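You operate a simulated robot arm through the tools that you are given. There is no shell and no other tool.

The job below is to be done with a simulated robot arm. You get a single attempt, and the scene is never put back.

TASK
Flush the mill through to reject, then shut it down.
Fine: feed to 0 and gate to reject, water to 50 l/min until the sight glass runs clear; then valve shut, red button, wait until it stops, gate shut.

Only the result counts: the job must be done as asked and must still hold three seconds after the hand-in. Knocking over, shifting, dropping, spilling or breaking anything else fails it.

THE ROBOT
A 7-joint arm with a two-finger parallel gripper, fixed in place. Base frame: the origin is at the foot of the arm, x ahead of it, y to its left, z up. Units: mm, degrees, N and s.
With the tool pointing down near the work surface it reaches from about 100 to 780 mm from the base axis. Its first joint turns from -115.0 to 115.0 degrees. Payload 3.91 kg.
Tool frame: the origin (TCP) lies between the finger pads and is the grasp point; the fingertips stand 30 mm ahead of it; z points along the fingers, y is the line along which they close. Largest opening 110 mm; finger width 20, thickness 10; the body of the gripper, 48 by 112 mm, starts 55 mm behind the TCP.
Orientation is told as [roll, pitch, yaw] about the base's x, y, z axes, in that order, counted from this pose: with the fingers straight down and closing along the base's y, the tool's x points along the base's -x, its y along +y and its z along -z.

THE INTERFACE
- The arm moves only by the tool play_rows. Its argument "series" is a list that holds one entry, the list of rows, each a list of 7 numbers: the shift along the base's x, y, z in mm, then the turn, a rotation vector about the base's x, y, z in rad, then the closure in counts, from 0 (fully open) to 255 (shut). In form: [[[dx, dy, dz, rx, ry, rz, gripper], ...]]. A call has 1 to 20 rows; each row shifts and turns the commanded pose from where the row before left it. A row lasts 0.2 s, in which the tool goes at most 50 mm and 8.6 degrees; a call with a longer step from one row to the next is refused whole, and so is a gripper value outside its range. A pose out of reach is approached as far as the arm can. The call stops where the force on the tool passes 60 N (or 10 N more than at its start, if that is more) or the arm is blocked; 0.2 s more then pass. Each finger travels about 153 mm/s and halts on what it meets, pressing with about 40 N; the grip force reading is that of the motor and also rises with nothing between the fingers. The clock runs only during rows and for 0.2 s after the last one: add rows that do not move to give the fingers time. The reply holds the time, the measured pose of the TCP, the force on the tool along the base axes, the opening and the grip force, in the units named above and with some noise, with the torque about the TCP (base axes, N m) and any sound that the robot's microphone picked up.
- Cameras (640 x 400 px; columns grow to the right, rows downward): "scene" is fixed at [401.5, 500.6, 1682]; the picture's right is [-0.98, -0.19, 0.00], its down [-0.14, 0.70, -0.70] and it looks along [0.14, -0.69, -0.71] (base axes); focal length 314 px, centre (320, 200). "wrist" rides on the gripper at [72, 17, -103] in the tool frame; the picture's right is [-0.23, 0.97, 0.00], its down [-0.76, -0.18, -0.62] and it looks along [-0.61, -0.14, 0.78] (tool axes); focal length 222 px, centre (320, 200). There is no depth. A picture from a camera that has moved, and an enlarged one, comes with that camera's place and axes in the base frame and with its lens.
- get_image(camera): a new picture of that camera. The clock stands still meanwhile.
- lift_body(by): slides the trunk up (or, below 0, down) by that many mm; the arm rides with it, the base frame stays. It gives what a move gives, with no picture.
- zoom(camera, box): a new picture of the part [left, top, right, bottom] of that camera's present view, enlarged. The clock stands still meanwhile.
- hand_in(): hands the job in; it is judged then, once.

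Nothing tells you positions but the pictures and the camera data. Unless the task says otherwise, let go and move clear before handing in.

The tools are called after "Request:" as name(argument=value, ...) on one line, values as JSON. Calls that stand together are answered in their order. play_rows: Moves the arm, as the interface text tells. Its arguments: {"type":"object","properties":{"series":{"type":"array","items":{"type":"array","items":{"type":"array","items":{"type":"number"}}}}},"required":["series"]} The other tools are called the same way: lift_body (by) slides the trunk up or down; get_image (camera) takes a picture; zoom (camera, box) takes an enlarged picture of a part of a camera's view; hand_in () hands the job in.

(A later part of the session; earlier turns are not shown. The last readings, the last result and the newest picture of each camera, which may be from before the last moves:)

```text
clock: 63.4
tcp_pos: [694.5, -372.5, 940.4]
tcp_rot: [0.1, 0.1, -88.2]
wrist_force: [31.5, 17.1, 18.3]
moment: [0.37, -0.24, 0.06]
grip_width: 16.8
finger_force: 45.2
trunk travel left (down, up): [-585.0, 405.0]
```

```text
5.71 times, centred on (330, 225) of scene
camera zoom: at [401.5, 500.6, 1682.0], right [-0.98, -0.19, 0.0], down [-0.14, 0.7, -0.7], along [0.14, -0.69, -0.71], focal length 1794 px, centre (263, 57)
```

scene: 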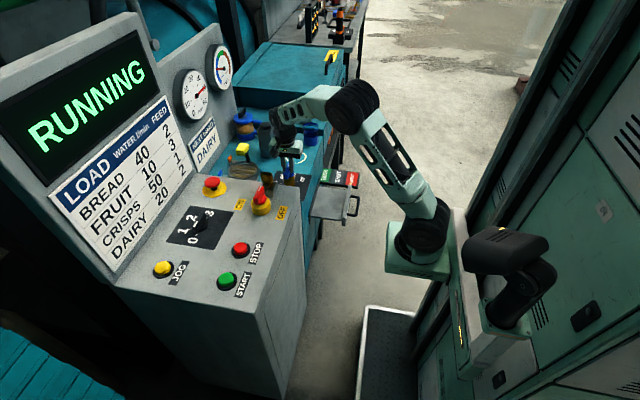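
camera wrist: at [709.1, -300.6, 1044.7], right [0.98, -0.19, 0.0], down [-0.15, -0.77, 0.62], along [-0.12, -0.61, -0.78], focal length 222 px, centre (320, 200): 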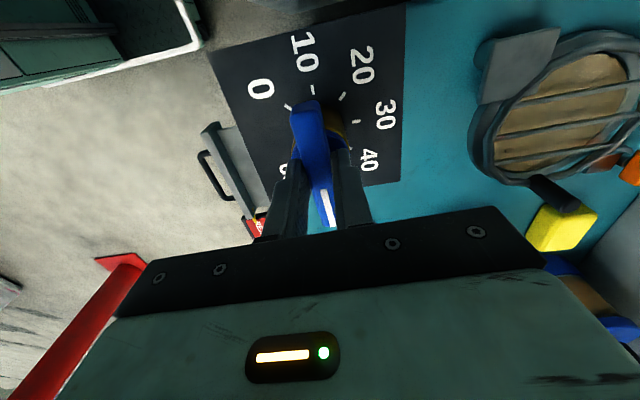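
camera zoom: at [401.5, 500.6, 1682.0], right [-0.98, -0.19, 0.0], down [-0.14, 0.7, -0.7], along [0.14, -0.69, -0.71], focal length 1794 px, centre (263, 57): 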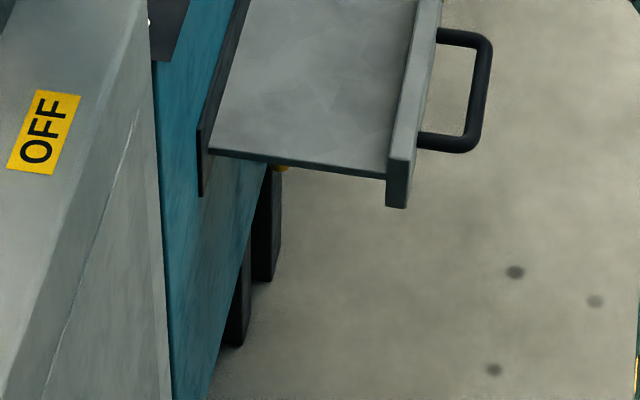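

Request:
play_rows(series=[[[0, 0, 0, 0, 0, 0, 255], [0, 0, 0, 0, 0, 0, 255], [0, 0, 0, 0, 0, 0, 255], [0, 0, 0, 0, 0, 0, 255], [0, 0, 0, 0, 0, 0, 255], [0, 0, 0, 0, 0, 0, 255], [0, 0, 0, 0, 0, 0, 255], [0, 0, 0, 0, 0, 0, 255], [0, 0, 0, 0, 0, 0, 255], [0, 0, 0, 0, 0, 0, 255], [0, 0, 0, 0, 0, 0, 255], [0, 0, 0, 0, 0, 0, 255], [0, 0, 0, 0, 0, 0, 255], [0, 0, 0, 0, 0, 0, 255], [0, 0, 0, 0, 0, 0, 255], [0, 0, 0, 0, 0, 0, 255], [0, 0, 0, 0, 0, 0, 255], [0, 0, 0, 0, 0, 0, 255], [0, 0, 0, 0, 0, 0, 255], [0, 0, 0, 0, 0, 0, 255]]])

Request:
play_rows(series=[[[0, 0, 0, 0, 0, 0, 255], [0, 0, 0, 0, 0, 0, 255], [0, 0, 0, 0, 0, 0, 255], [0, 0, 0, 0, 0, 0, 255], [0, 0, 0, 0, 0, 0, 255], [0, 0, 0, 0, 0, 0, 255], [0, 0, 0, 0, 0, 0, 255], [0, 0, 0, 0, 0, 0, 255], [0, 0, 0, 0, 0, 0, 255], [0, 0, 0, 0, 0, 0, 255], [0, 0, 0, 0, 0, 0, 255], [0, 0, 0, 0, 0, 0, 255], [0, 0, 0, 0, 0, 0, 255], [0, 0, 0, 0, 0, 0, 255], [0, 0, 0, 0, 0, 0, 255], [0, 0, 0, 0, 0, 0, 255], [0, 0, 0, 0, 0, 0, 255], [0, 0, 0, 0, 0, 0, 255], [0, 0, 0, 0, 0, 0, 255], [0, 0, 0, 0, 0, 0, 255]]])

Request:
play_rows(series=[[[0, 0, 0, 0, 0, 0, 255], [0, 0, 0, 0, 0, 0, 255], [0, 0, 0, 0, 0, 0, 255], [0, 0, 0, 0, 0, 0, 255], [0, 0, 0, 0, 0, 0, 255], [0, 0, 0, 0, 0, 0, 255], [0, 0, 0, 0, 0, 0, 255], [0, 0, 0, 0, 0, 0, 255], [0, 0, 0, 0, 0, 0, 255], [0, 0, 0, 0, 0, 0, 255], [0, 0, 0, 0, 0, 0, 255], [0, 0, 0, 0, 0, 0, 255], [0, 0, 0, 0, 0, 0, 255], [0, 0, 0, 0, 0, 0, 255], [0, 0, 0, 0, 0, 0, 255], [0, 0, 0, 0, 0, 0, 255], [0, 0, 0, 0, 0, 0, 255], [0, 0, 0, 0, 0, 0, 255], [0, 0, 0, 0, 0, 0, 255], [0, 0, 0, 0, 0, 0, 255]]])

Request:
zoom(camera="scene", box=[240, 160, 265, 178])

Request:
zoom(camera="scene", box=[230, 115, 260, 140])

Request:
get_image(camera="scene")

```text
clock: 67.6
tcp_pos: [694.1, -373.2, 942.0]
tcp_rot: [0.3, 0.0, -88.1]
wrist_force: [31.4, 16.3, 17.0]
moment: [0.36, -0.29, 0.07]
grip_width: 16.9
finger_force: 44.7
trunk travel left (down, up): [-585.0, 405.0]
```

```text
clock: 71.8
tcp_pos: [694.2, -372.3, 940.1]
tcp_rot: [0.2, -0.1, -88.1]
wrist_force: [32.5, 15.3, 17.1]
moment: [0.34, -0.29, 0.04]
grip_width: 17.1
finger_force: 45.1
trunk travel left (down, up): [-585.0, 405.0]
```

```text
clock: 76.0
tcp_pos: [694.2, -372.2, 940.1]
tcp_rot: [0.3, 0.0, -88.1]
wrist_force: [32.1, 15.6, 14.7]
moment: [0.3, -0.24, 0.11]
grip_width: 16.7
finger_force: 45.3
trunk travel left (down, up): [-585.0, 405.0]
```

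```text
16.00 times, centred on (252, 169) of scene
camera zoom: at [401.5, 500.6, 1682.0], right [-0.98, -0.19, 0.0], down [-0.14, 0.7, -0.7], along [0.14, -0.69, -0.71], focal length 5023 px, centre (1400, 696)
```

zoom: 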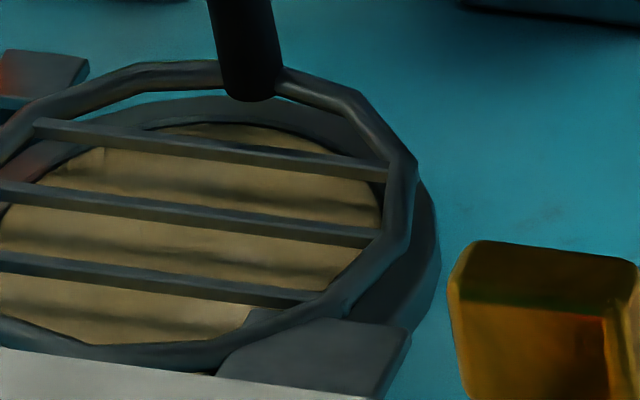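

```text
16.00 times, centred on (245, 128) of scene
camera zoom: at [401.5, 500.6, 1682.0], right [-0.98, -0.19, 0.0], down [-0.14, 0.7, -0.7], along [0.14, -0.69, -0.71], focal length 5023 px, centre (1520, 1360)
```

zoom: 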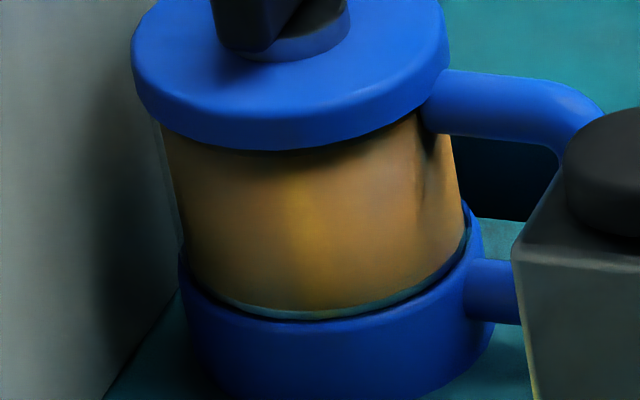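

```text
taken
```

scene: 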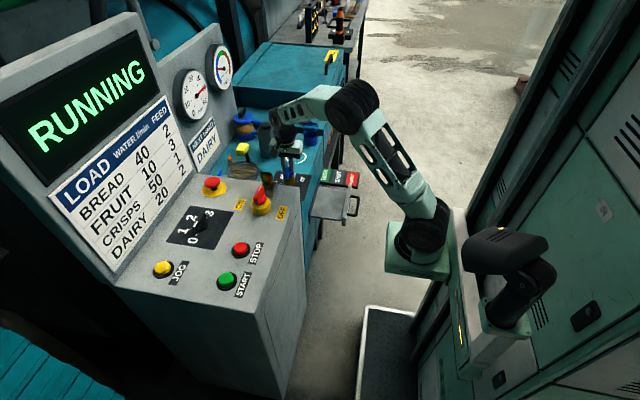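

After 30 s at 50 l/min the jar-like sight glass still looks brown and unchanging; there seems to be a dark blade inside it under the black knob (a wiper), so the glass itself may be smeared. I'll release the valve (flush keeps running) and bring the wrist camera over for a closer look.

Request:
play_rows(series=[[[0, 0, 0, 0, 0, 0, 180], [0, 0, 0, 0, 0, 0, 100], [0, 0, 0, 0, 0, 0, 60], [0, 0, 30, 0, 0, 0, 60], [0, 0, 45, 0, 0, 0, 60], [0, 0, 45, 0, 0, 0, 60], [0, 0, 45, 0, 0, 0, 60], [0, 0, 45, 0, 0, 0, 60], [0, 0, 0, 0, 0, 0, 60]]])

Request:
zoom(camera="scene", box=[170, 35, 250, 115])

Request:
zoom(camera="scene", box=[225, 100, 325, 190])

Request:
get_image(camera="wrist")

```text
clock: 78.0
tcp_pos: [693.1, -374.1, 1149.1]
tcp_rot: [0.0, 0.0, -88.3]
wrist_force: [-0.5, -0.6, 0.3]
moment: [0.0, 0.0, 0.03]
grip_width: 84.1
finger_force: 0.2
trunk travel left (down, up): [-585.0, 405.0]
```

```text
5.00 times, centred on (210, 75) of scene
camera zoom: at [401.5, 500.6, 1682.0], right [-0.98, -0.19, 0.0], down [-0.14, 0.7, -0.7], along [0.14, -0.69, -0.71], focal length 1570 px, centre (870, 825)
```

zoom: 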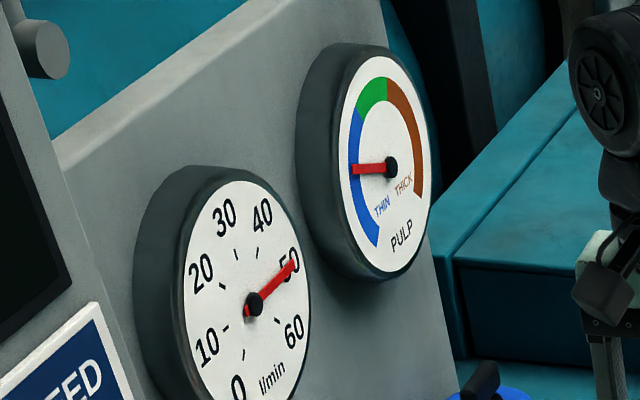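

```text
4.44 times, centred on (275, 145) of scene
camera zoom: at [401.5, 500.6, 1682.0], right [-0.98, -0.19, 0.0], down [-0.14, 0.7, -0.7], along [0.14, -0.69, -0.71], focal length 1395 px, centre (520, 444)
```

zoom: 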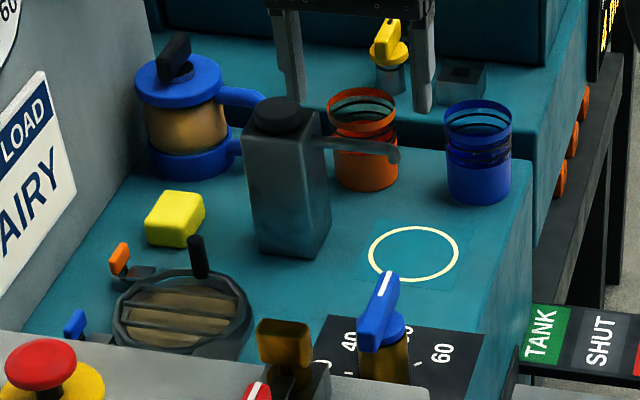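

```text
taken
camera wrist: at [709.1, -301.7, 1251.8], right [0.98, -0.2, 0.0], down [-0.15, -0.77, 0.62], along [-0.12, -0.61, -0.78], focal length 222 px, centre (320, 200)
```

wrist: 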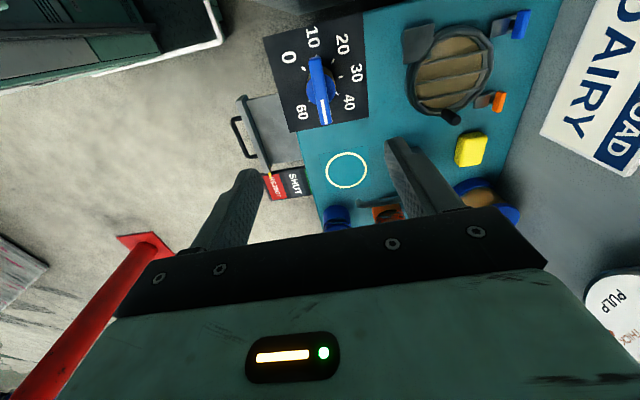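

Request:
zoom(camera="scene", box=[230, 105, 260, 145])

Request:
zoom(camera="scene", box=[238, 155, 268, 180])

Request:
zoom(camera="wrist", box=[380, 0, 560, 120])

```text
10.00 times, centred on (245, 125) of scene
camera zoom: at [401.5, 500.6, 1682.0], right [-0.98, -0.19, 0.0], down [-0.14, 0.7, -0.7], along [0.14, -0.69, -0.71], focal length 3140 px, centre (1070, 950)
```

zoom: 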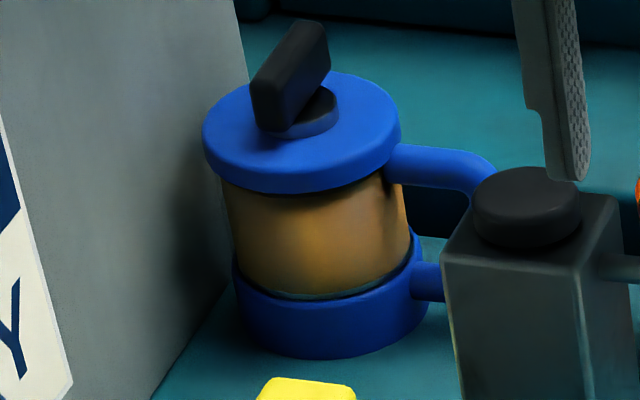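

```text
16.00 times, centred on (253, 168) of scene
camera zoom: at [401.5, 500.6, 1682.0], right [-0.98, -0.19, 0.0], down [-0.14, 0.7, -0.7], along [0.14, -0.69, -0.71], focal length 5023 px, centre (1392, 720)
```

zoom: 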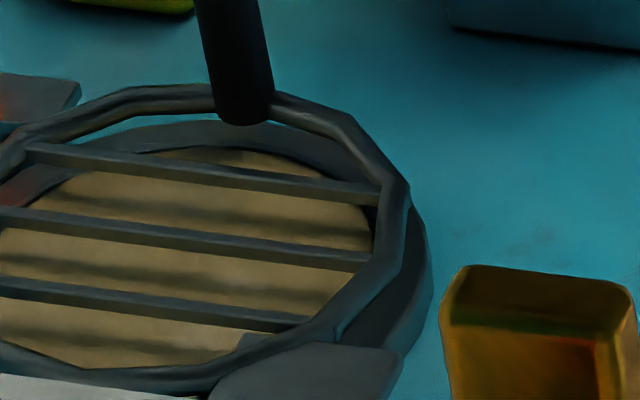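

```text
3.33 times, centred on (470, 60) of wrist
camera zoom: at [709.1, -301.7, 1251.8], right [0.98, -0.2, 0.0], down [-0.15, -0.77, 0.62], along [-0.12, -0.61, -0.78], focal length 740 px, centre (-180, 667)
```

zoom: 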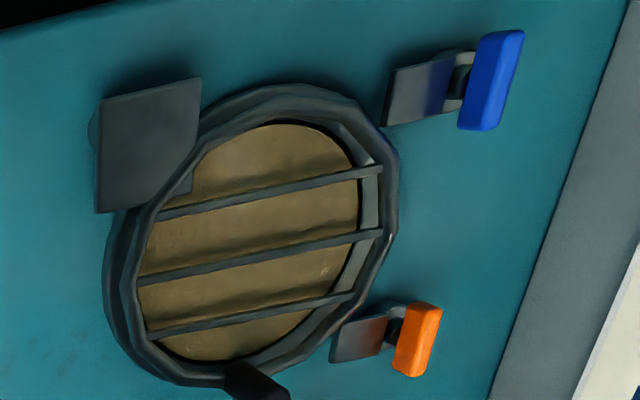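

The flow holds at 50 and the pulp gauge is fully thin. I'll move the wrist camera toward the jar-shaped sight glass (about (930, -566, 1000)) with the tool tilted outward, staying above all items, to inspect it.

Request:
play_rows(series=[[[12, -10, 5, 0, 0, 0.1346, 60], [12, -10, 5, 0, 0, 0.1346, 60], [12, -10, 5, 0, 0, 0.1346, 60], [12, -10, 5, 0, 0, 0.1346, 60], [12, -10, 5, 0, 0, 0.1346, 60], [12, -10, 5, 0, 0, 0.1346, 60], [12, -10, 5, 0, 0, 0.1346, 60], [0, 0, 0, -0.0732, -0.1086, 0, 60], [0, 0, 0, -0.0732, -0.1086, 0, 60], [0, 0, 0, -0.0732, -0.1086, 0, 60], [0, 0, 0, -0.0732, -0.1086, 0, 60], [0, 0, 0, 0, 0, 0, 60]]])

Request:
get_image(camera="wrist")

Request:
get_image(camera="scene")

```text
clock: 80.6
tcp_pos: [751.1, -434.9, 1175.1]
tcp_rot: [2.4, -30.0, -38.7]
wrist_force: [-0.5, 0.2, -0.4]
moment: [0.02, 0.03, -0.01]
grip_width: 84.0
finger_force: 0.0
out of reach, approached as far as the arm can: row 6, 7
trunk travel left (down, up): [-585.0, 405.0]
```

```text
taken
camera wrist: at [669.8, -353.9, 1228.3], right [0.75, 0.65, 0.15], down [0.15, -0.38, 0.91], along [0.65, -0.66, -0.38], focal length 222 px, centre (320, 200)
```

wrist: 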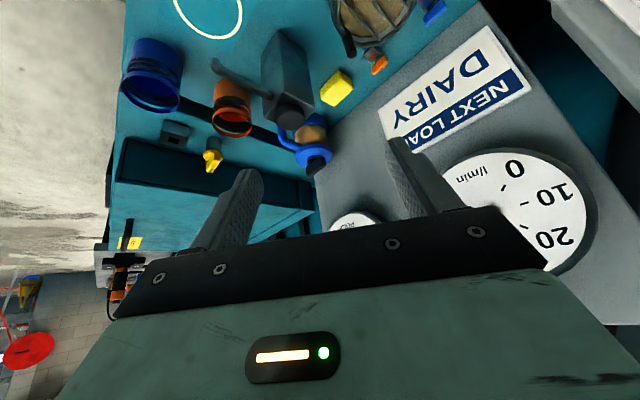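

```text
taken
```

scene: 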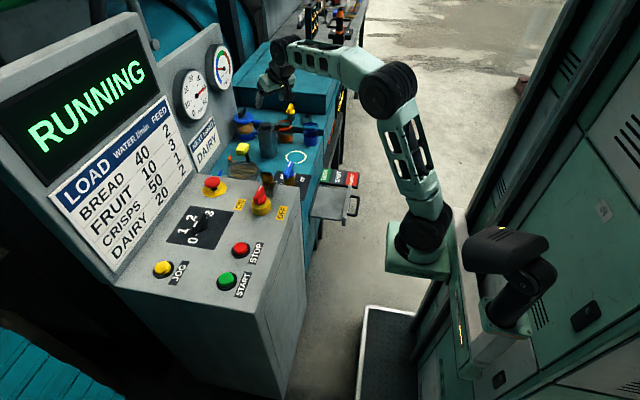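

Request:
zoom(camera="wrist", box=[260, 90, 360, 180])

Request:
zoom(camera="wrist", box=[120, 0, 380, 180])

Request:
zoom(camera="scene", box=[230, 105, 260, 145])

```text
4.44 times, centred on (310, 135) of wrist
camera zoom: at [669.8, -353.9, 1228.3], right [0.75, 0.65, 0.15], down [0.15, -0.38, 0.91], along [0.65, -0.66, -0.38], focal length 987 px, centre (364, 489)
```

zoom: 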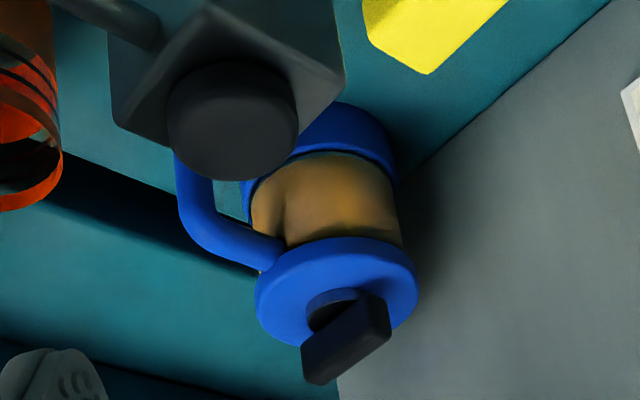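

```text
2.22 times, centred on (250, 90) of wrist
camera zoom: at [669.8, -353.9, 1228.3], right [0.75, 0.65, 0.15], down [0.15, -0.38, 0.91], along [0.65, -0.66, -0.38], focal length 494 px, centre (476, 444)
```

zoom: 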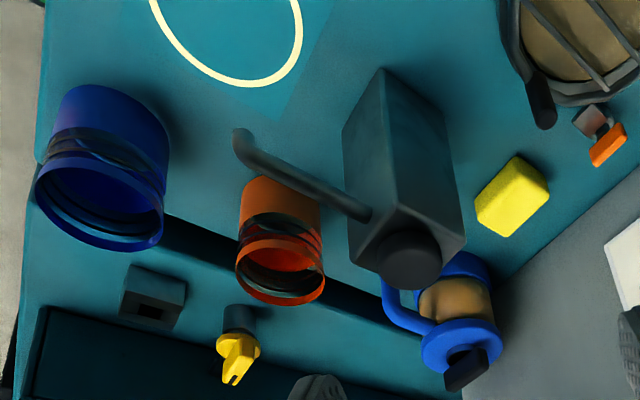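

```text
10.00 times, centred on (245, 125) of scene
camera zoom: at [401.5, 500.6, 1682.0], right [-0.98, -0.19, 0.0], down [-0.14, 0.7, -0.7], along [0.14, -0.69, -0.71], focal length 3140 px, centre (1070, 950)
```

zoom: 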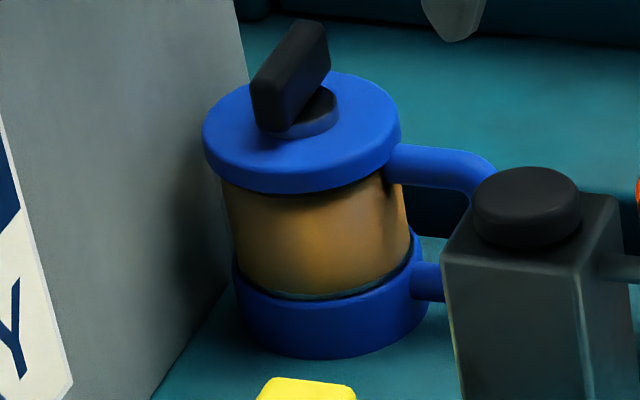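

The jar is beyond comfortable reach, about (977, -656), so it's there to be watched. I'll un-tilt, go back above the valve ready to shut it, and keep watching the glass while the flush continues.

Request:
play_rows(series=[[[0, 0, 0, 0.0732, 0.1086, 0, 60], [0, 0, 0, 0.0732, 0.1086, 0, 60], [0, 0, 0, 0.0732, 0.1086, 0, 60], [0, 0, 0, 0.0732, 0.1086, 0, 60], [-12, 10, -5, 0, 0, -0.1346, 60], [-12, 10, -5, 0, 0, -0.1346, 60], [-12, 10, -5, 0, 0, -0.1346, 60], [-12, 10, -5, 0, 0, -0.1346, 60], [-12, 10, -5, 0, 0, -0.1346, 60], [-12, 10, -5, 0, 0, -0.1346, 60], [0, 0, 0, 0, 0, -0.1346, 60], [0, 0, 0, 0, 0, 0, 60], [0, 0, 0, 0, 0, 0, 60]]])

Request:
zoom(camera="scene", box=[230, 105, 260, 145])

Request:
zoom(camera="scene", box=[200, 90, 320, 190])

```text
clock: 83.4
tcp_pos: [679.2, -375.7, 1144.6]
tcp_rot: [0.0, 0.1, -92.2]
wrist_force: [0.1, 0.5, -0.5]
moment: [0.02, -0.02, -0.02]
grip_width: 84.2
finger_force: 0.1
trunk travel left (down, up): [-585.0, 405.0]
```

```text
10.00 times, centred on (245, 125) of scene
camera zoom: at [401.5, 500.6, 1682.0], right [-0.98, -0.19, 0.0], down [-0.14, 0.7, -0.7], along [0.14, -0.69, -0.71], focal length 3140 px, centre (1070, 950)
```

zoom: 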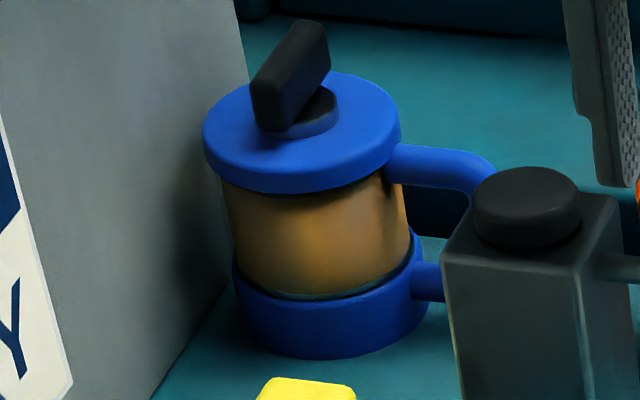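

```text
4.00 times, centred on (260, 140) of scene
camera zoom: at [401.5, 500.6, 1682.0], right [-0.98, -0.19, 0.0], down [-0.14, 0.7, -0.7], along [0.14, -0.69, -0.71], focal length 1256 px, centre (560, 440)
```

zoom: 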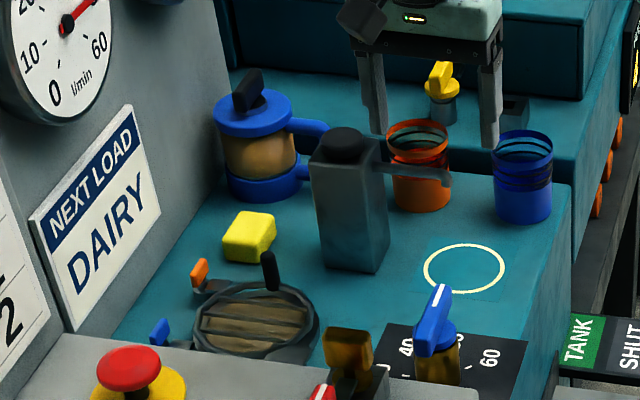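

Request:
play_rows(series=[[[0, 0, 0, 0, 0, 0, 60], [0, 0, 0, 0, 0, 0, 60], [0, 0, 0, 0, 0, 0, 60], [0, 0, 0, 0, 0, 0, 60], [0, 0, 0, 0, 0, 0, 60], [0, 0, 0, 0, 0, 0, 60], [0, 0, 0, 0, 0, 0, 60], [0, 0, 0, 0, 0, 0, 60], [0, 0, 0, 0, 0, 0, 60], [0, 0, 0, 0, 0, 0, 60], [0, 0, 0, 0, 0, 0, 60], [0, 0, 0, 0, 0, 0, 60], [0, 0, 0, 0, 0, 0, 60], [0, 0, 0, 0, 0, 0, 60], [0, 0, 0, 0, 0, 0, 60], [0, 0, 0, 0, 0, 0, 60], [0, 0, 0, 0, 0, 0, 60], [0, 0, 0, 0, 0, 0, 60], [0, 0, 0, 0, 0, 0, 60], [0, 0, 0, 0, 0, 0, 60]]])

Request:
play_rows(series=[[[0, 0, 0, 0, 0, 0, 60], [0, 0, 0, 0, 0, 0, 60], [0, 0, 0, 0, 0, 0, 60], [0, 0, 0, 0, 0, 0, 60], [0, 0, 0, 0, 0, 0, 60], [0, 0, 0, 0, 0, 0, 60], [0, 0, 0, 0, 0, 0, 60], [0, 0, 0, 0, 0, 0, 60], [0, 0, 0, 0, 0, 0, 60], [0, 0, 0, 0, 0, 0, 60], [0, 0, 0, 0, 0, 0, 60], [0, 0, 0, 0, 0, 0, 60], [0, 0, 0, 0, 0, 0, 60], [0, 0, 0, 0, 0, 0, 60], [0, 0, 0, 0, 0, 0, 60], [0, 0, 0, 0, 0, 0, 60], [0, 0, 0, 0, 0, 0, 60], [0, 0, 0, 0, 0, 0, 60], [0, 0, 0, 0, 0, 0, 60], [0, 0, 0, 0, 0, 0, 60]]])

Request:
play_rows(series=[[[0, 0, 0, 0, 0, 0, 60], [0, 0, 0, 0, 0, 0, 60], [0, 0, 0, 0, 0, 0, 60], [0, 0, 0, 0, 0, 0, 60], [0, 0, 0, 0, 0, 0, 60], [0, 0, 0, 0, 0, 0, 60], [0, 0, 0, 0, 0, 0, 60], [0, 0, 0, 0, 0, 0, 60], [0, 0, 0, 0, 0, 0, 60], [0, 0, 0, 0, 0, 0, 60], [0, 0, 0, 0, 0, 0, 60], [0, 0, 0, 0, 0, 0, 60], [0, 0, 0, 0, 0, 0, 60], [0, 0, 0, 0, 0, 0, 60], [0, 0, 0, 0, 0, 0, 60], [0, 0, 0, 0, 0, 0, 60], [0, 0, 0, 0, 0, 0, 60], [0, 0, 0, 0, 0, 0, 60], [0, 0, 0, 0, 0, 0, 60], [0, 0, 0, 0, 0, 0, 60]]])

Request:
zoom(camera="scene", box=[230, 105, 260, 145])

Request:
zoom(camera="scene", box=[200, 90, 320, 190])

Request:
get_image(camera="wrist")

```text
clock: 87.6
tcp_pos: [678.3, -375.7, 1144.6]
tcp_rot: [0.0, 0.0, -92.0]
wrist_force: [-0.1, -0.7, 0.2]
moment: [-0.03, -0.03, -0.02]
grip_width: 84.0
finger_force: 0.1
trunk travel left (down, up): [-585.0, 405.0]
```

```text
clock: 91.8
tcp_pos: [679.4, -375.6, 1143.6]
tcp_rot: [0.0, 0.0, -92.0]
wrist_force: [-0.4, 0.0, -0.3]
moment: [0.01, -0.01, 0.02]
grip_width: 84.2
finger_force: 0.1
trunk travel left (down, up): [-585.0, 405.0]
```

```text
clock: 96.0
tcp_pos: [677.7, -375.9, 1145.2]
tcp_rot: [0.0, 0.0, -91.9]
wrist_force: [0.2, 0.3, 0.2]
moment: [0.0, -0.05, -0.01]
grip_width: 84.5
finger_force: 0.1
trunk travel left (down, up): [-585.0, 405.0]
```

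```text
10.00 times, centred on (245, 125) of scene
camera zoom: at [401.5, 500.6, 1682.0], right [-0.98, -0.19, 0.0], down [-0.14, 0.7, -0.7], along [0.14, -0.69, -0.71], focal length 3140 px, centre (1070, 950)
```

zoom: 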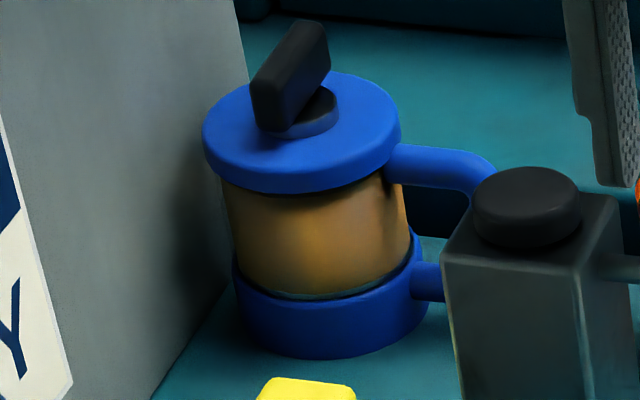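

```text
4.00 times, centred on (260, 140) of scene
camera zoom: at [401.5, 500.6, 1682.0], right [-0.98, -0.19, 0.0], down [-0.14, 0.7, -0.7], along [0.14, -0.69, -0.71], focal length 1256 px, centre (560, 440)
```

zoom: 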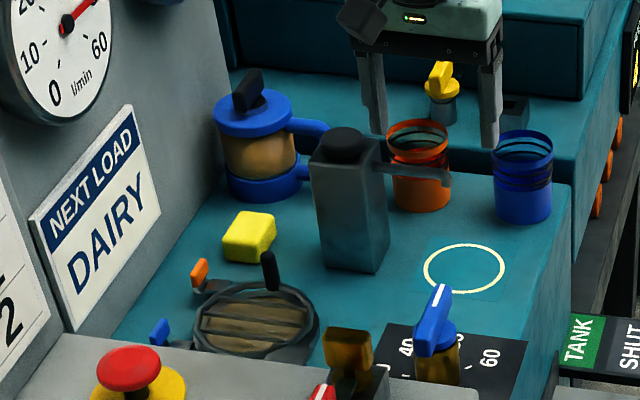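

```text
taken
camera wrist: at [698.5, -304.8, 1248.1], right [0.97, -0.26, 0.0], down [-0.2, -0.75, 0.62], along [-0.16, -0.6, -0.78], focal length 222 px, centre (320, 200)
```

wrist: 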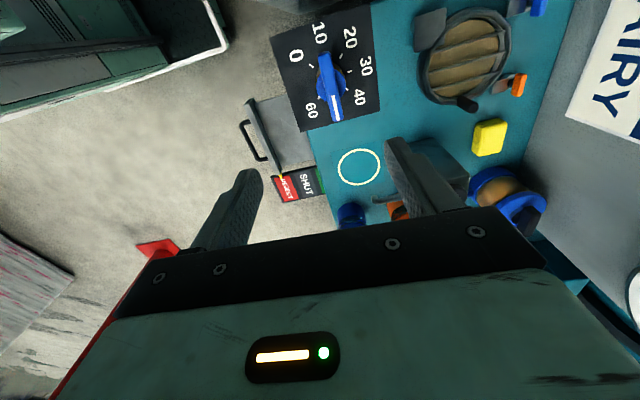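

Still no visible change in the jar after 50 s at 50 l/min. Before going on, I'll re-check the gate pointer, the pulp gauge and the display closely.

Request:
zoom(camera="wrist", box=[230, 90, 340, 210])

Request:
zoom(camera="scene", box=[205, 40, 240, 95])

Request:
zoom(camera="wrist", box=[400, 0, 560, 220])

Request:
zoom(camera="scene", box=[320, 160, 370, 200])

```text
3.33 times, centred on (285, 150) of wrist
camera zoom: at [698.5, -304.8, 1248.1], right [0.97, -0.26, 0.0], down [-0.2, -0.75, 0.62], along [-0.16, -0.6, -0.78], focal length 740 px, centre (437, 367)
```

zoom: 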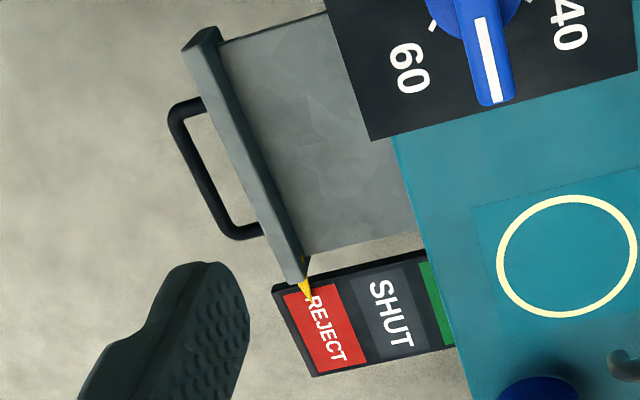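

```text
7.27 times, centred on (222, 68) of scene
camera zoom: at [401.5, 500.6, 1682.0], right [-0.98, -0.19, 0.0], down [-0.14, 0.7, -0.7], along [0.14, -0.69, -0.71], focal length 2283 px, centre (1029, 1164)
```

zoom: 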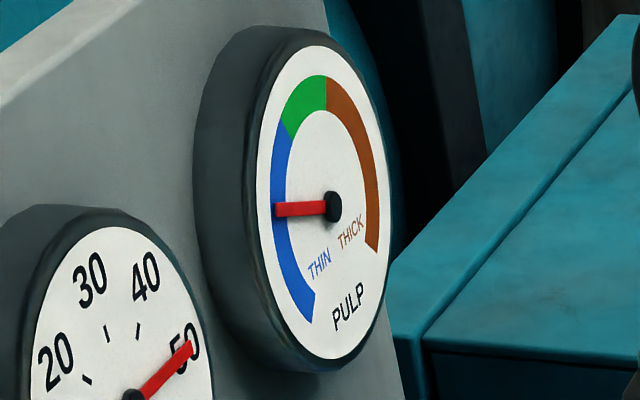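

```text
1.82 times, centred on (480, 110) of wrist
camera zoom: at [698.5, -304.8, 1248.1], right [0.97, -0.26, 0.0], down [-0.2, -0.75, 0.62], along [-0.16, -0.6, -0.78], focal length 404 px, centre (29, 364)
```

zoom: 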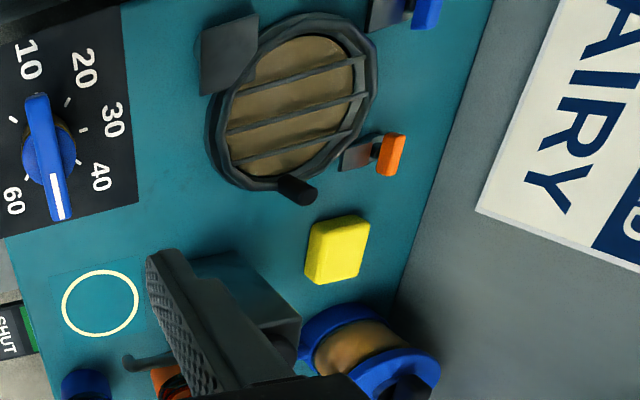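

```text
10.00 times, centred on (345, 180) of scene
camera zoom: at [401.5, 500.6, 1682.0], right [-0.98, -0.19, 0.0], down [-0.14, 0.7, -0.7], along [0.14, -0.69, -0.71], focal length 3140 px, centre (70, 400)
```

zoom: 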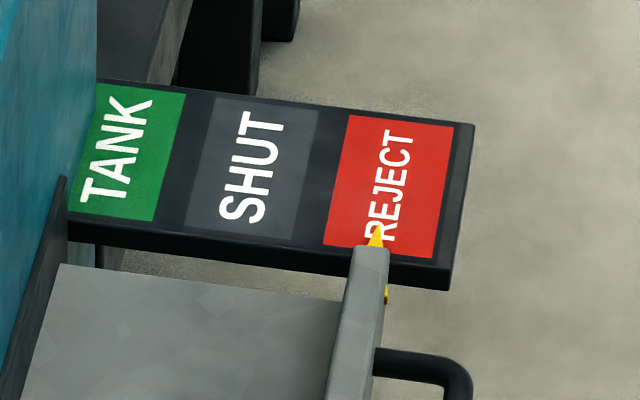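

The gate, valve and feed are all where they should be. There was something yellow/red/green below the gate in an earlier picture, so I'll check for a sight glass on the machine's front below the gate.

Request:
zoom(camera="scene", box=[290, 190, 350, 270])

Request:
zoom(camera="scene", box=[300, 60, 370, 190])

Request:
zoom(camera="scene", box=[60, 0, 260, 60])

```text
5.00 times, centred on (320, 230) of scene
camera zoom: at [401.5, 500.6, 1682.0], right [-0.98, -0.19, 0.0], down [-0.14, 0.7, -0.7], along [0.14, -0.69, -0.71], focal length 1570 px, centre (320, 50)
```

zoom: 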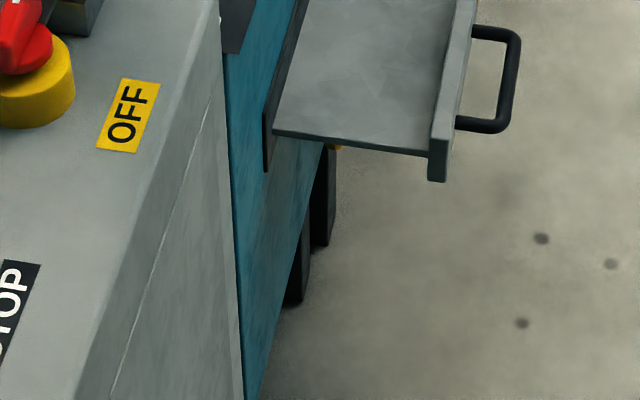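

```text
3.08 times, centred on (335, 125) of scene
camera zoom: at [401.5, 500.6, 1682.0], right [-0.98, -0.19, 0.0], down [-0.14, 0.7, -0.7], along [0.14, -0.69, -0.71], focal length 966 px, centre (274, 431)
```

zoom: 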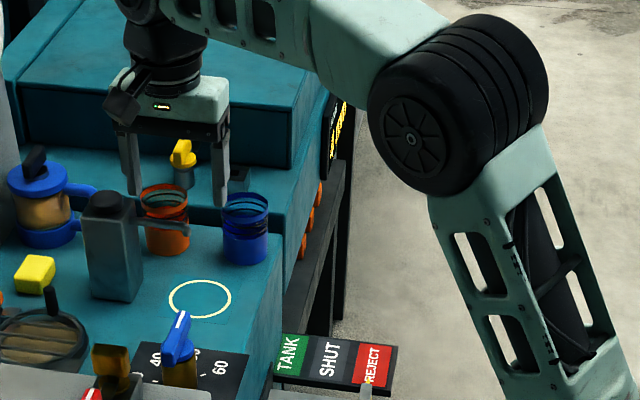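

```text
3.20 times, centred on (160, 30) of scene
camera zoom: at [401.5, 500.6, 1682.0], right [-0.98, -0.19, 0.0], down [-0.14, 0.7, -0.7], along [0.14, -0.69, -0.71], focal length 1005 px, centre (832, 744)
```

zoom: 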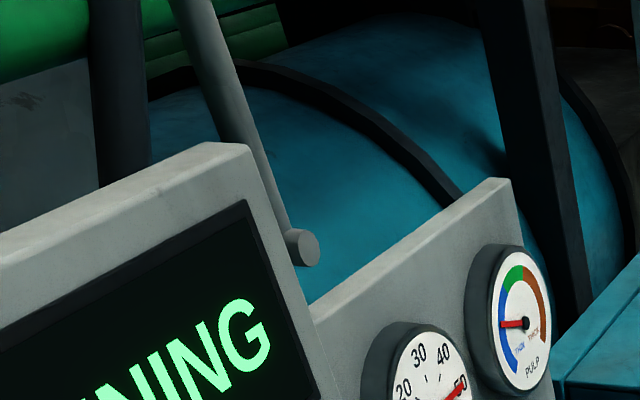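

Request:
zoom(camera="scene", box=[225, 140, 275, 185])

Request:
zoom(camera="scene", box=[222, 95, 282, 150])

```text
8.89 times, centred on (250, 162) of scene
camera zoom: at [401.5, 500.6, 1682.0], right [-0.98, -0.19, 0.0], down [-0.14, 0.7, -0.7], along [0.14, -0.69, -0.71], focal length 2791 px, centre (942, 533)
```

zoom: 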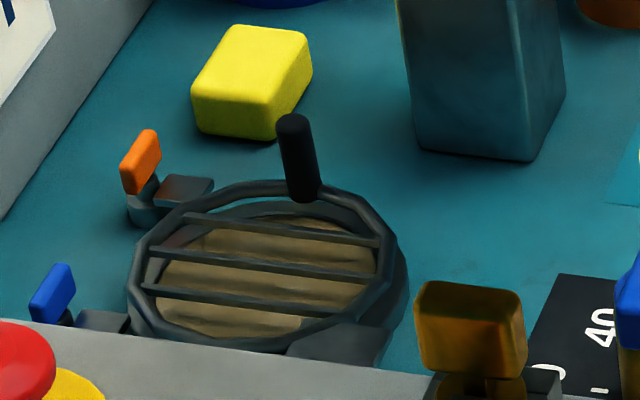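

```text
7.27 times, centred on (252, 122) of scene
camera zoom: at [401.5, 500.6, 1682.0], right [-0.98, -0.19, 0.0], down [-0.14, 0.7, -0.7], along [0.14, -0.69, -0.71], focal length 2283 px, centre (814, 764)
```

zoom: 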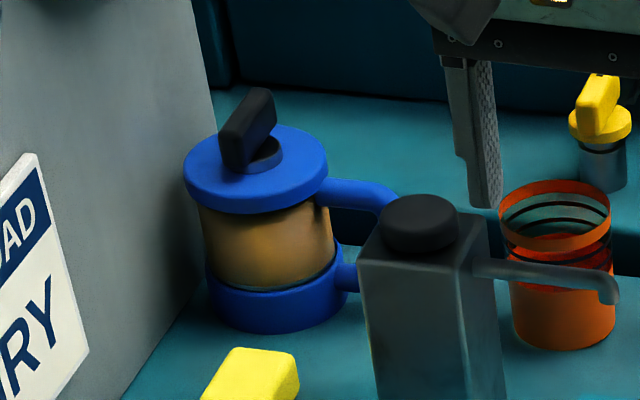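

Request:
zoom(camera="wrist", box=[462, 160, 552, 230])

Request:
zoom(camera="scene", box=[232, 118, 258, 136])

```text
5.71 times, centred on (507, 195) of wrist
camera zoom: at [698.5, -304.8, 1248.1], right [0.97, -0.26, 0.0], down [-0.2, -0.75, 0.62], along [-0.16, -0.6, -0.78], focal length 1269 px, centre (-749, 229)
```

zoom: 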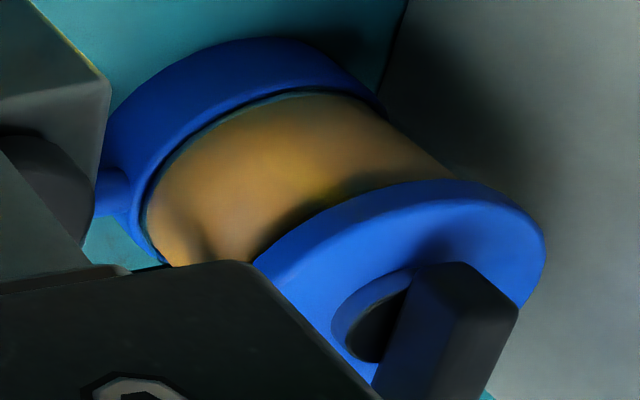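

```text
16.00 times, centred on (245, 127) of scene
camera zoom: at [401.5, 500.6, 1682.0], right [-0.98, -0.19, 0.0], down [-0.14, 0.7, -0.7], along [0.14, -0.69, -0.71], focal length 5023 px, centre (1520, 1368)
```

zoom: 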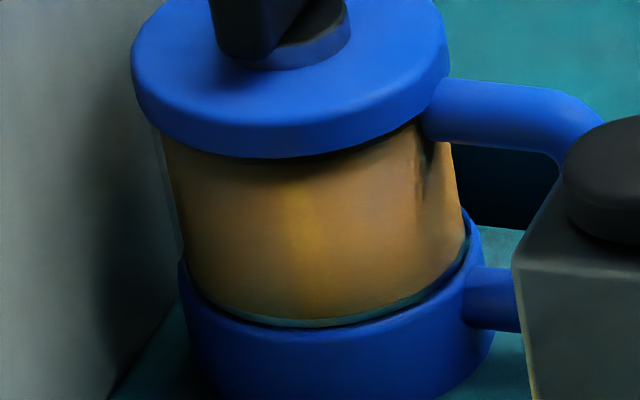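

I'll keep flushing with everything unchanged and compare the same zoom after a longer interval.

Request:
play_rows(series=[[[0, 0, 0, 0, 0, 0, 60], [0, 0, 0, 0, 0, 0, 60], [0, 0, 0, 0, 0, 0, 60], [0, 0, 0, 0, 0, 0, 60], [0, 0, 0, 0, 0, 0, 60], [0, 0, 0, 0, 0, 0, 60], [0, 0, 0, 0, 0, 0, 60], [0, 0, 0, 0, 0, 0, 60], [0, 0, 0, 0, 0, 0, 60], [0, 0, 0, 0, 0, 0, 60], [0, 0, 0, 0, 0, 0, 60], [0, 0, 0, 0, 0, 0, 60], [0, 0, 0, 0, 0, 0, 60], [0, 0, 0, 0, 0, 0, 60], [0, 0, 0, 0, 0, 0, 60], [0, 0, 0, 0, 0, 0, 60], [0, 0, 0, 0, 0, 0, 60], [0, 0, 0, 0, 0, 0, 60], [0, 0, 0, 0, 0, 0, 60], [0, 0, 0, 0, 0, 0, 60]]])

Request:
play_rows(series=[[[0, 0, 0, 0, 0, 0, 60], [0, 0, 0, 0, 0, 0, 60], [0, 0, 0, 0, 0, 0, 60], [0, 0, 0, 0, 0, 0, 60], [0, 0, 0, 0, 0, 0, 60], [0, 0, 0, 0, 0, 0, 60], [0, 0, 0, 0, 0, 0, 60], [0, 0, 0, 0, 0, 0, 60], [0, 0, 0, 0, 0, 0, 60], [0, 0, 0, 0, 0, 0, 60], [0, 0, 0, 0, 0, 0, 60], [0, 0, 0, 0, 0, 0, 60], [0, 0, 0, 0, 0, 0, 60], [0, 0, 0, 0, 0, 0, 60], [0, 0, 0, 0, 0, 0, 60], [0, 0, 0, 0, 0, 0, 60], [0, 0, 0, 0, 0, 0, 60], [0, 0, 0, 0, 0, 0, 60], [0, 0, 0, 0, 0, 0, 60], [0, 0, 0, 0, 0, 0, 60]]])

Request:
play_rows(series=[[[0, 0, 0, 0, 0, 0, 60], [0, 0, 0, 0, 0, 0, 60], [0, 0, 0, 0, 0, 0, 60], [0, 0, 0, 0, 0, 0, 60], [0, 0, 0, 0, 0, 0, 60], [0, 0, 0, 0, 0, 0, 60], [0, 0, 0, 0, 0, 0, 60], [0, 0, 0, 0, 0, 0, 60], [0, 0, 0, 0, 0, 0, 60], [0, 0, 0, 0, 0, 0, 60], [0, 0, 0, 0, 0, 0, 60], [0, 0, 0, 0, 0, 0, 60], [0, 0, 0, 0, 0, 0, 60], [0, 0, 0, 0, 0, 0, 60], [0, 0, 0, 0, 0, 0, 60], [0, 0, 0, 0, 0, 0, 60], [0, 0, 0, 0, 0, 0, 60], [0, 0, 0, 0, 0, 0, 60], [0, 0, 0, 0, 0, 0, 60], [0, 0, 0, 0, 0, 0, 60]]])

Request:
play_rows(series=[[[0, 0, 0, 0, 0, 0, 60], [0, 0, 0, 0, 0, 0, 60], [0, 0, 0, 0, 0, 0, 60], [0, 0, 0, 0, 0, 0, 60], [0, 0, 0, 0, 0, 0, 60], [0, 0, 0, 0, 0, 0, 60], [0, 0, 0, 0, 0, 0, 60], [0, 0, 0, 0, 0, 0, 60], [0, 0, 0, 0, 0, 0, 60], [0, 0, 0, 0, 0, 0, 60], [0, 0, 0, 0, 0, 0, 60], [0, 0, 0, 0, 0, 0, 60], [0, 0, 0, 0, 0, 0, 60], [0, 0, 0, 0, 0, 0, 60], [0, 0, 0, 0, 0, 0, 60], [0, 0, 0, 0, 0, 0, 60], [0, 0, 0, 0, 0, 0, 60], [0, 0, 0, 0, 0, 0, 60], [0, 0, 0, 0, 0, 0, 60], [0, 0, 0, 0, 0, 0, 60]]])

Request:
zoom(camera="scene", box=[232, 118, 258, 136])

Request:
zoom(camera="scene", box=[225, 140, 275, 185])

Request:
zoom(camera="wrist", box=[462, 160, 552, 230])

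Request:
get_image(camera="scene")

```text
clock: 100.2
tcp_pos: [678.4, -375.0, 1144.4]
tcp_rot: [0.0, -0.1, -92.0]
wrist_force: [-0.2, -0.2, -0.1]
moment: [-0.01, 0.02, 0.0]
grip_width: 84.1
finger_force: 0.0
trunk travel left (down, up): [-585.0, 405.0]
```

```text
clock: 104.4
tcp_pos: [678.2, -375.2, 1144.4]
tcp_rot: [0.0, 0.0, -92.1]
wrist_force: [-0.3, -0.9, 0.3]
moment: [0.0, 0.0, 0.02]
grip_width: 84.3
finger_force: 0.0
trunk travel left (down, up): [-585.0, 405.0]
```

```text
clock: 108.6
tcp_pos: [678.1, -375.9, 1145.0]
tcp_rot: [0.0, 0.0, -92.0]
wrist_force: [0.3, -0.3, -0.3]
moment: [-0.01, 0.01, 0.0]
grip_width: 84.3
finger_force: 0.0
trunk travel left (down, up): [-585.0, 405.0]
```

```text
clock: 112.8
tcp_pos: [678.7, -375.7, 1144.8]
tcp_rot: [0.0, 0.0, -92.0]
wrist_force: [-0.8, 0.0, -0.6]
moment: [-0.03, -0.03, -0.02]
grip_width: 84.3
finger_force: 0.0
trunk travel left (down, up): [-585.0, 405.0]
```

```text
16.00 times, centred on (245, 127) of scene
camera zoom: at [401.5, 500.6, 1682.0], right [-0.98, -0.19, 0.0], down [-0.14, 0.7, -0.7], along [0.14, -0.69, -0.71], focal length 5023 px, centre (1520, 1368)
```

zoom: 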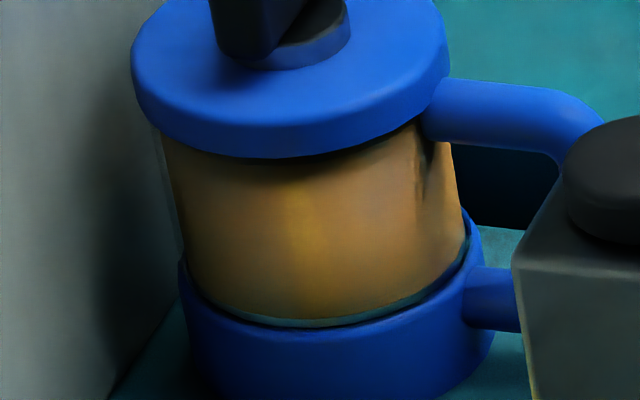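

```text
8.89 times, centred on (250, 162) of scene
camera zoom: at [401.5, 500.6, 1682.0], right [-0.98, -0.19, 0.0], down [-0.14, 0.7, -0.7], along [0.14, -0.69, -0.71], focal length 2791 px, centre (942, 533)
```

zoom: 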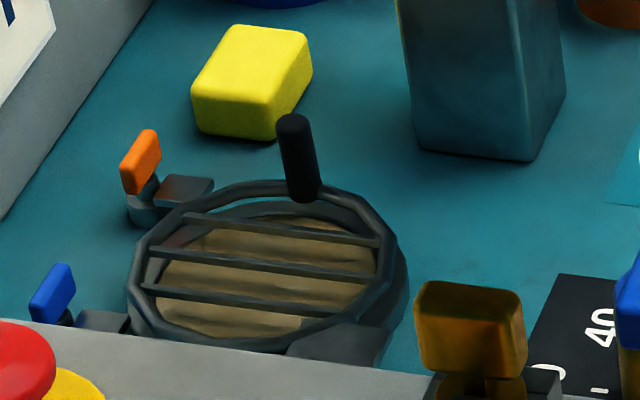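

```text
5.71 times, centred on (507, 195) of wrist
camera zoom: at [698.5, -304.8, 1248.1], right [0.97, -0.26, 0.0], down [-0.2, -0.75, 0.62], along [-0.16, -0.6, -0.78], focal length 1269 px, centre (-749, 229)
```

zoom: 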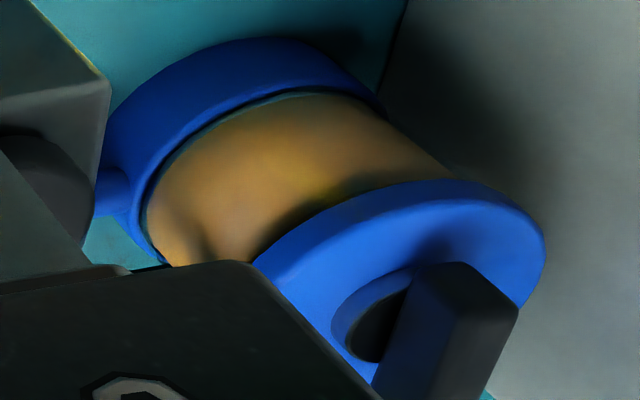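

```text
taken
```

scene: 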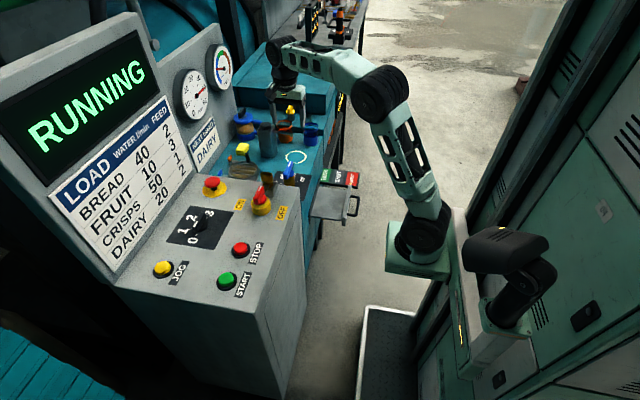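

Nothing changes in the jar even after 66 s, so perhaps I'm watching the wrong thing. I'll take the arm back to the aisle and look at the machine's front, under and around the gate, for another sight glass.

Request:
play_rows(series=[[[-25, -4, 0, 0, 0, 0.146, 60], [-25, -4, 0, 0, 0, 0.146, 60], [-25, -4, 0, 0, 0, 0.146, 60], [-25, -4, 0, 0, 0, 0.146, 60], [-25, -4, 0, 0, 0, 0.146, 60], [-25, -4, 0, 0, 0, 0.146, 60], [-25, -4, 0, 0, 0, 0.146, 60], [-25, -4, 0, 0, 0, 0.146, 60], [-25, -4, 0, 0, 0, 0.146, 60], [-25, -4, -10, 0, 0, 0.146, 60], [-25, -4, -40, 0, 0, 0.146, 60], [-20, 0, -40, 0, -0.131, 0, 60], [0, 0, -40, 0, -0.131, 0, 60], [0, 0, -40, 0, -0.131, 0, 60], [0, 0, -30, 0, -0.131, 0, 60], [0, 0, 0, 0, 0, 0, 60]]])

Request:
get_image(camera="wrist")

Request:
get_image(camera="scene")

```text
clock: 116.2
tcp_pos: [382.1, -420.3, 946.3]
tcp_rot: [0.0, -30.0, 0.0]
wrist_force: [-1.2, 1.2, -0.8]
moment: [0.01, 0.01, -0.02]
grip_width: 84.5
finger_force: 0.0
trunk travel left (down, up): [-585.0, 405.0]
```

```text
taken
camera wrist: at [269.5, -404.0, 998.8], right [0.2, 0.97, 0.11], down [0.35, -0.18, 0.92], along [0.92, -0.14, -0.37], focal length 222 px, centre (320, 200)
```

wrist: 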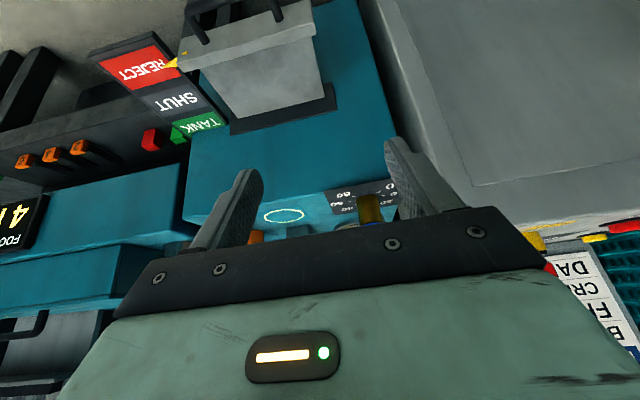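

```text
taken
```

scene: 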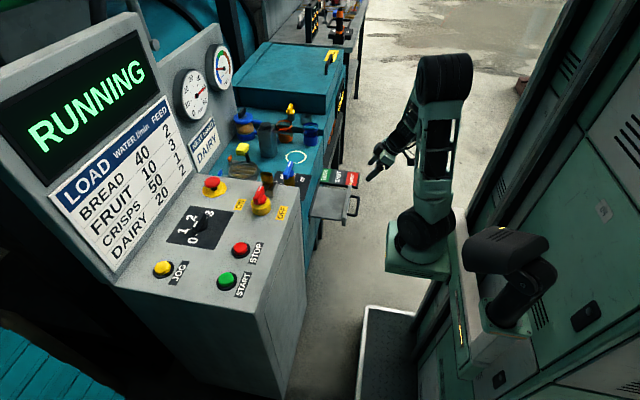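

Request:
lift_body(by=-180)

Request:
get_image(camera="wrist")

Request:
zoom(camera="scene", box=[230, 105, 260, 145])

```text
clock: 118.2
tcp_pos: [384.0, -418.6, 764.6]
tcp_rot: [0.0, -29.9, 0.0]
wrist_force: [-0.2, -0.1, -0.4]
moment: [0.02, -0.01, -0.01]
grip_width: 84.1
finger_force: 0.2
trunk travel left (down, up): [-405.0, 585.0]
```

```text
taken
camera wrist: at [269.8, -404.2, 819.2], right [0.2, 0.97, 0.11], down [0.35, -0.18, 0.92], along [0.92, -0.14, -0.37], focal length 222 px, centre (320, 200)
```

wrist: 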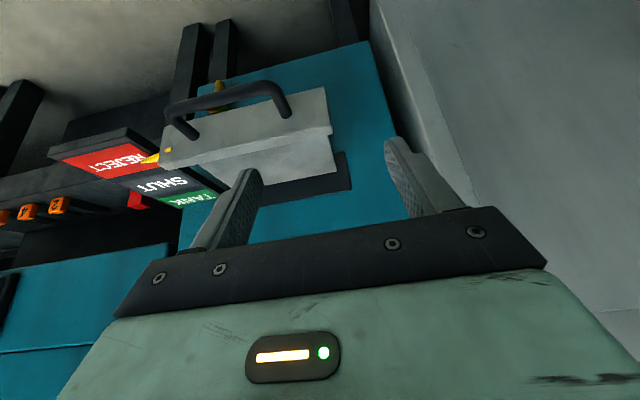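

```text
10.00 times, centred on (245, 125) of scene
camera zoom: at [401.5, 500.6, 1682.0], right [-0.98, -0.19, 0.0], down [-0.14, 0.7, -0.7], along [0.14, -0.69, -0.71], focal length 3140 px, centre (1070, 950)
```

zoom: 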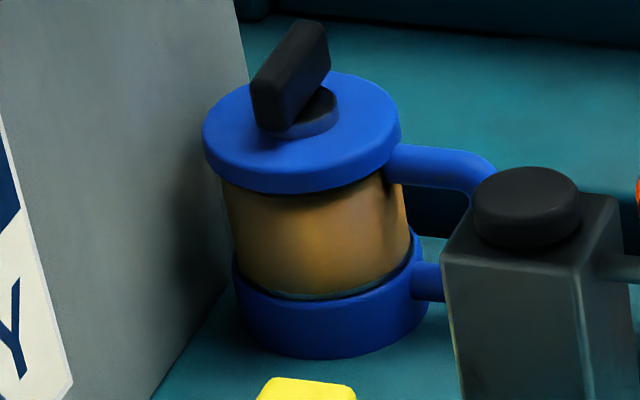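

Request:
zoom(camera="wrist", box=[140, 50, 360, 200])

Request:
zoom(camera="wrist", box=[190, 60, 250, 110])

```text
2.67 times, centred on (250, 125) of wrist
camera zoom: at [269.8, -404.2, 819.2], right [0.2, 0.97, 0.11], down [0.35, -0.18, 0.92], along [0.92, -0.14, -0.37], focal length 592 px, centre (507, 400)
```

zoom: 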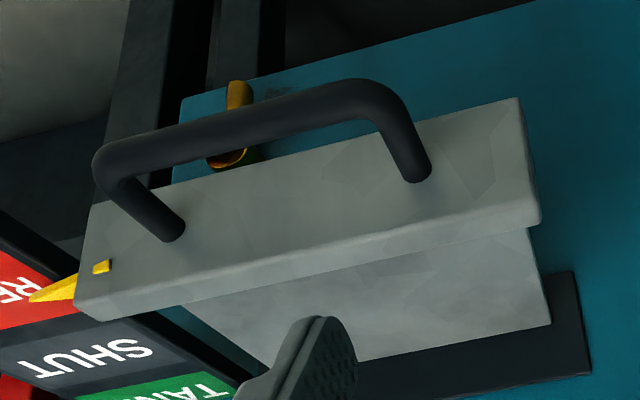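

```text
8.00 times, centred on (220, 85) of wrist
camera zoom: at [269.8, -404.2, 819.2], right [0.2, 0.97, 0.11], down [0.35, -0.18, 0.92], along [0.92, -0.14, -0.37], focal length 1777 px, centre (1120, 1120)
```

zoom: 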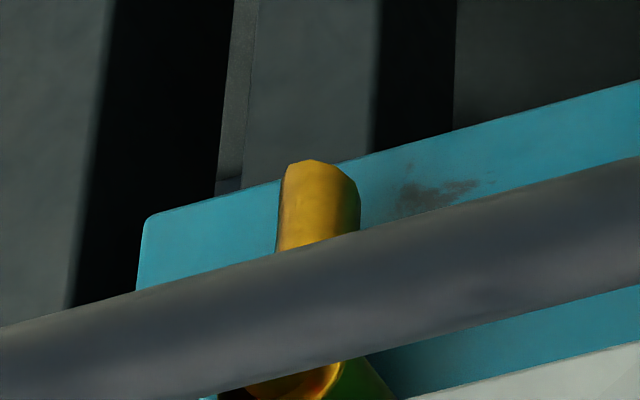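

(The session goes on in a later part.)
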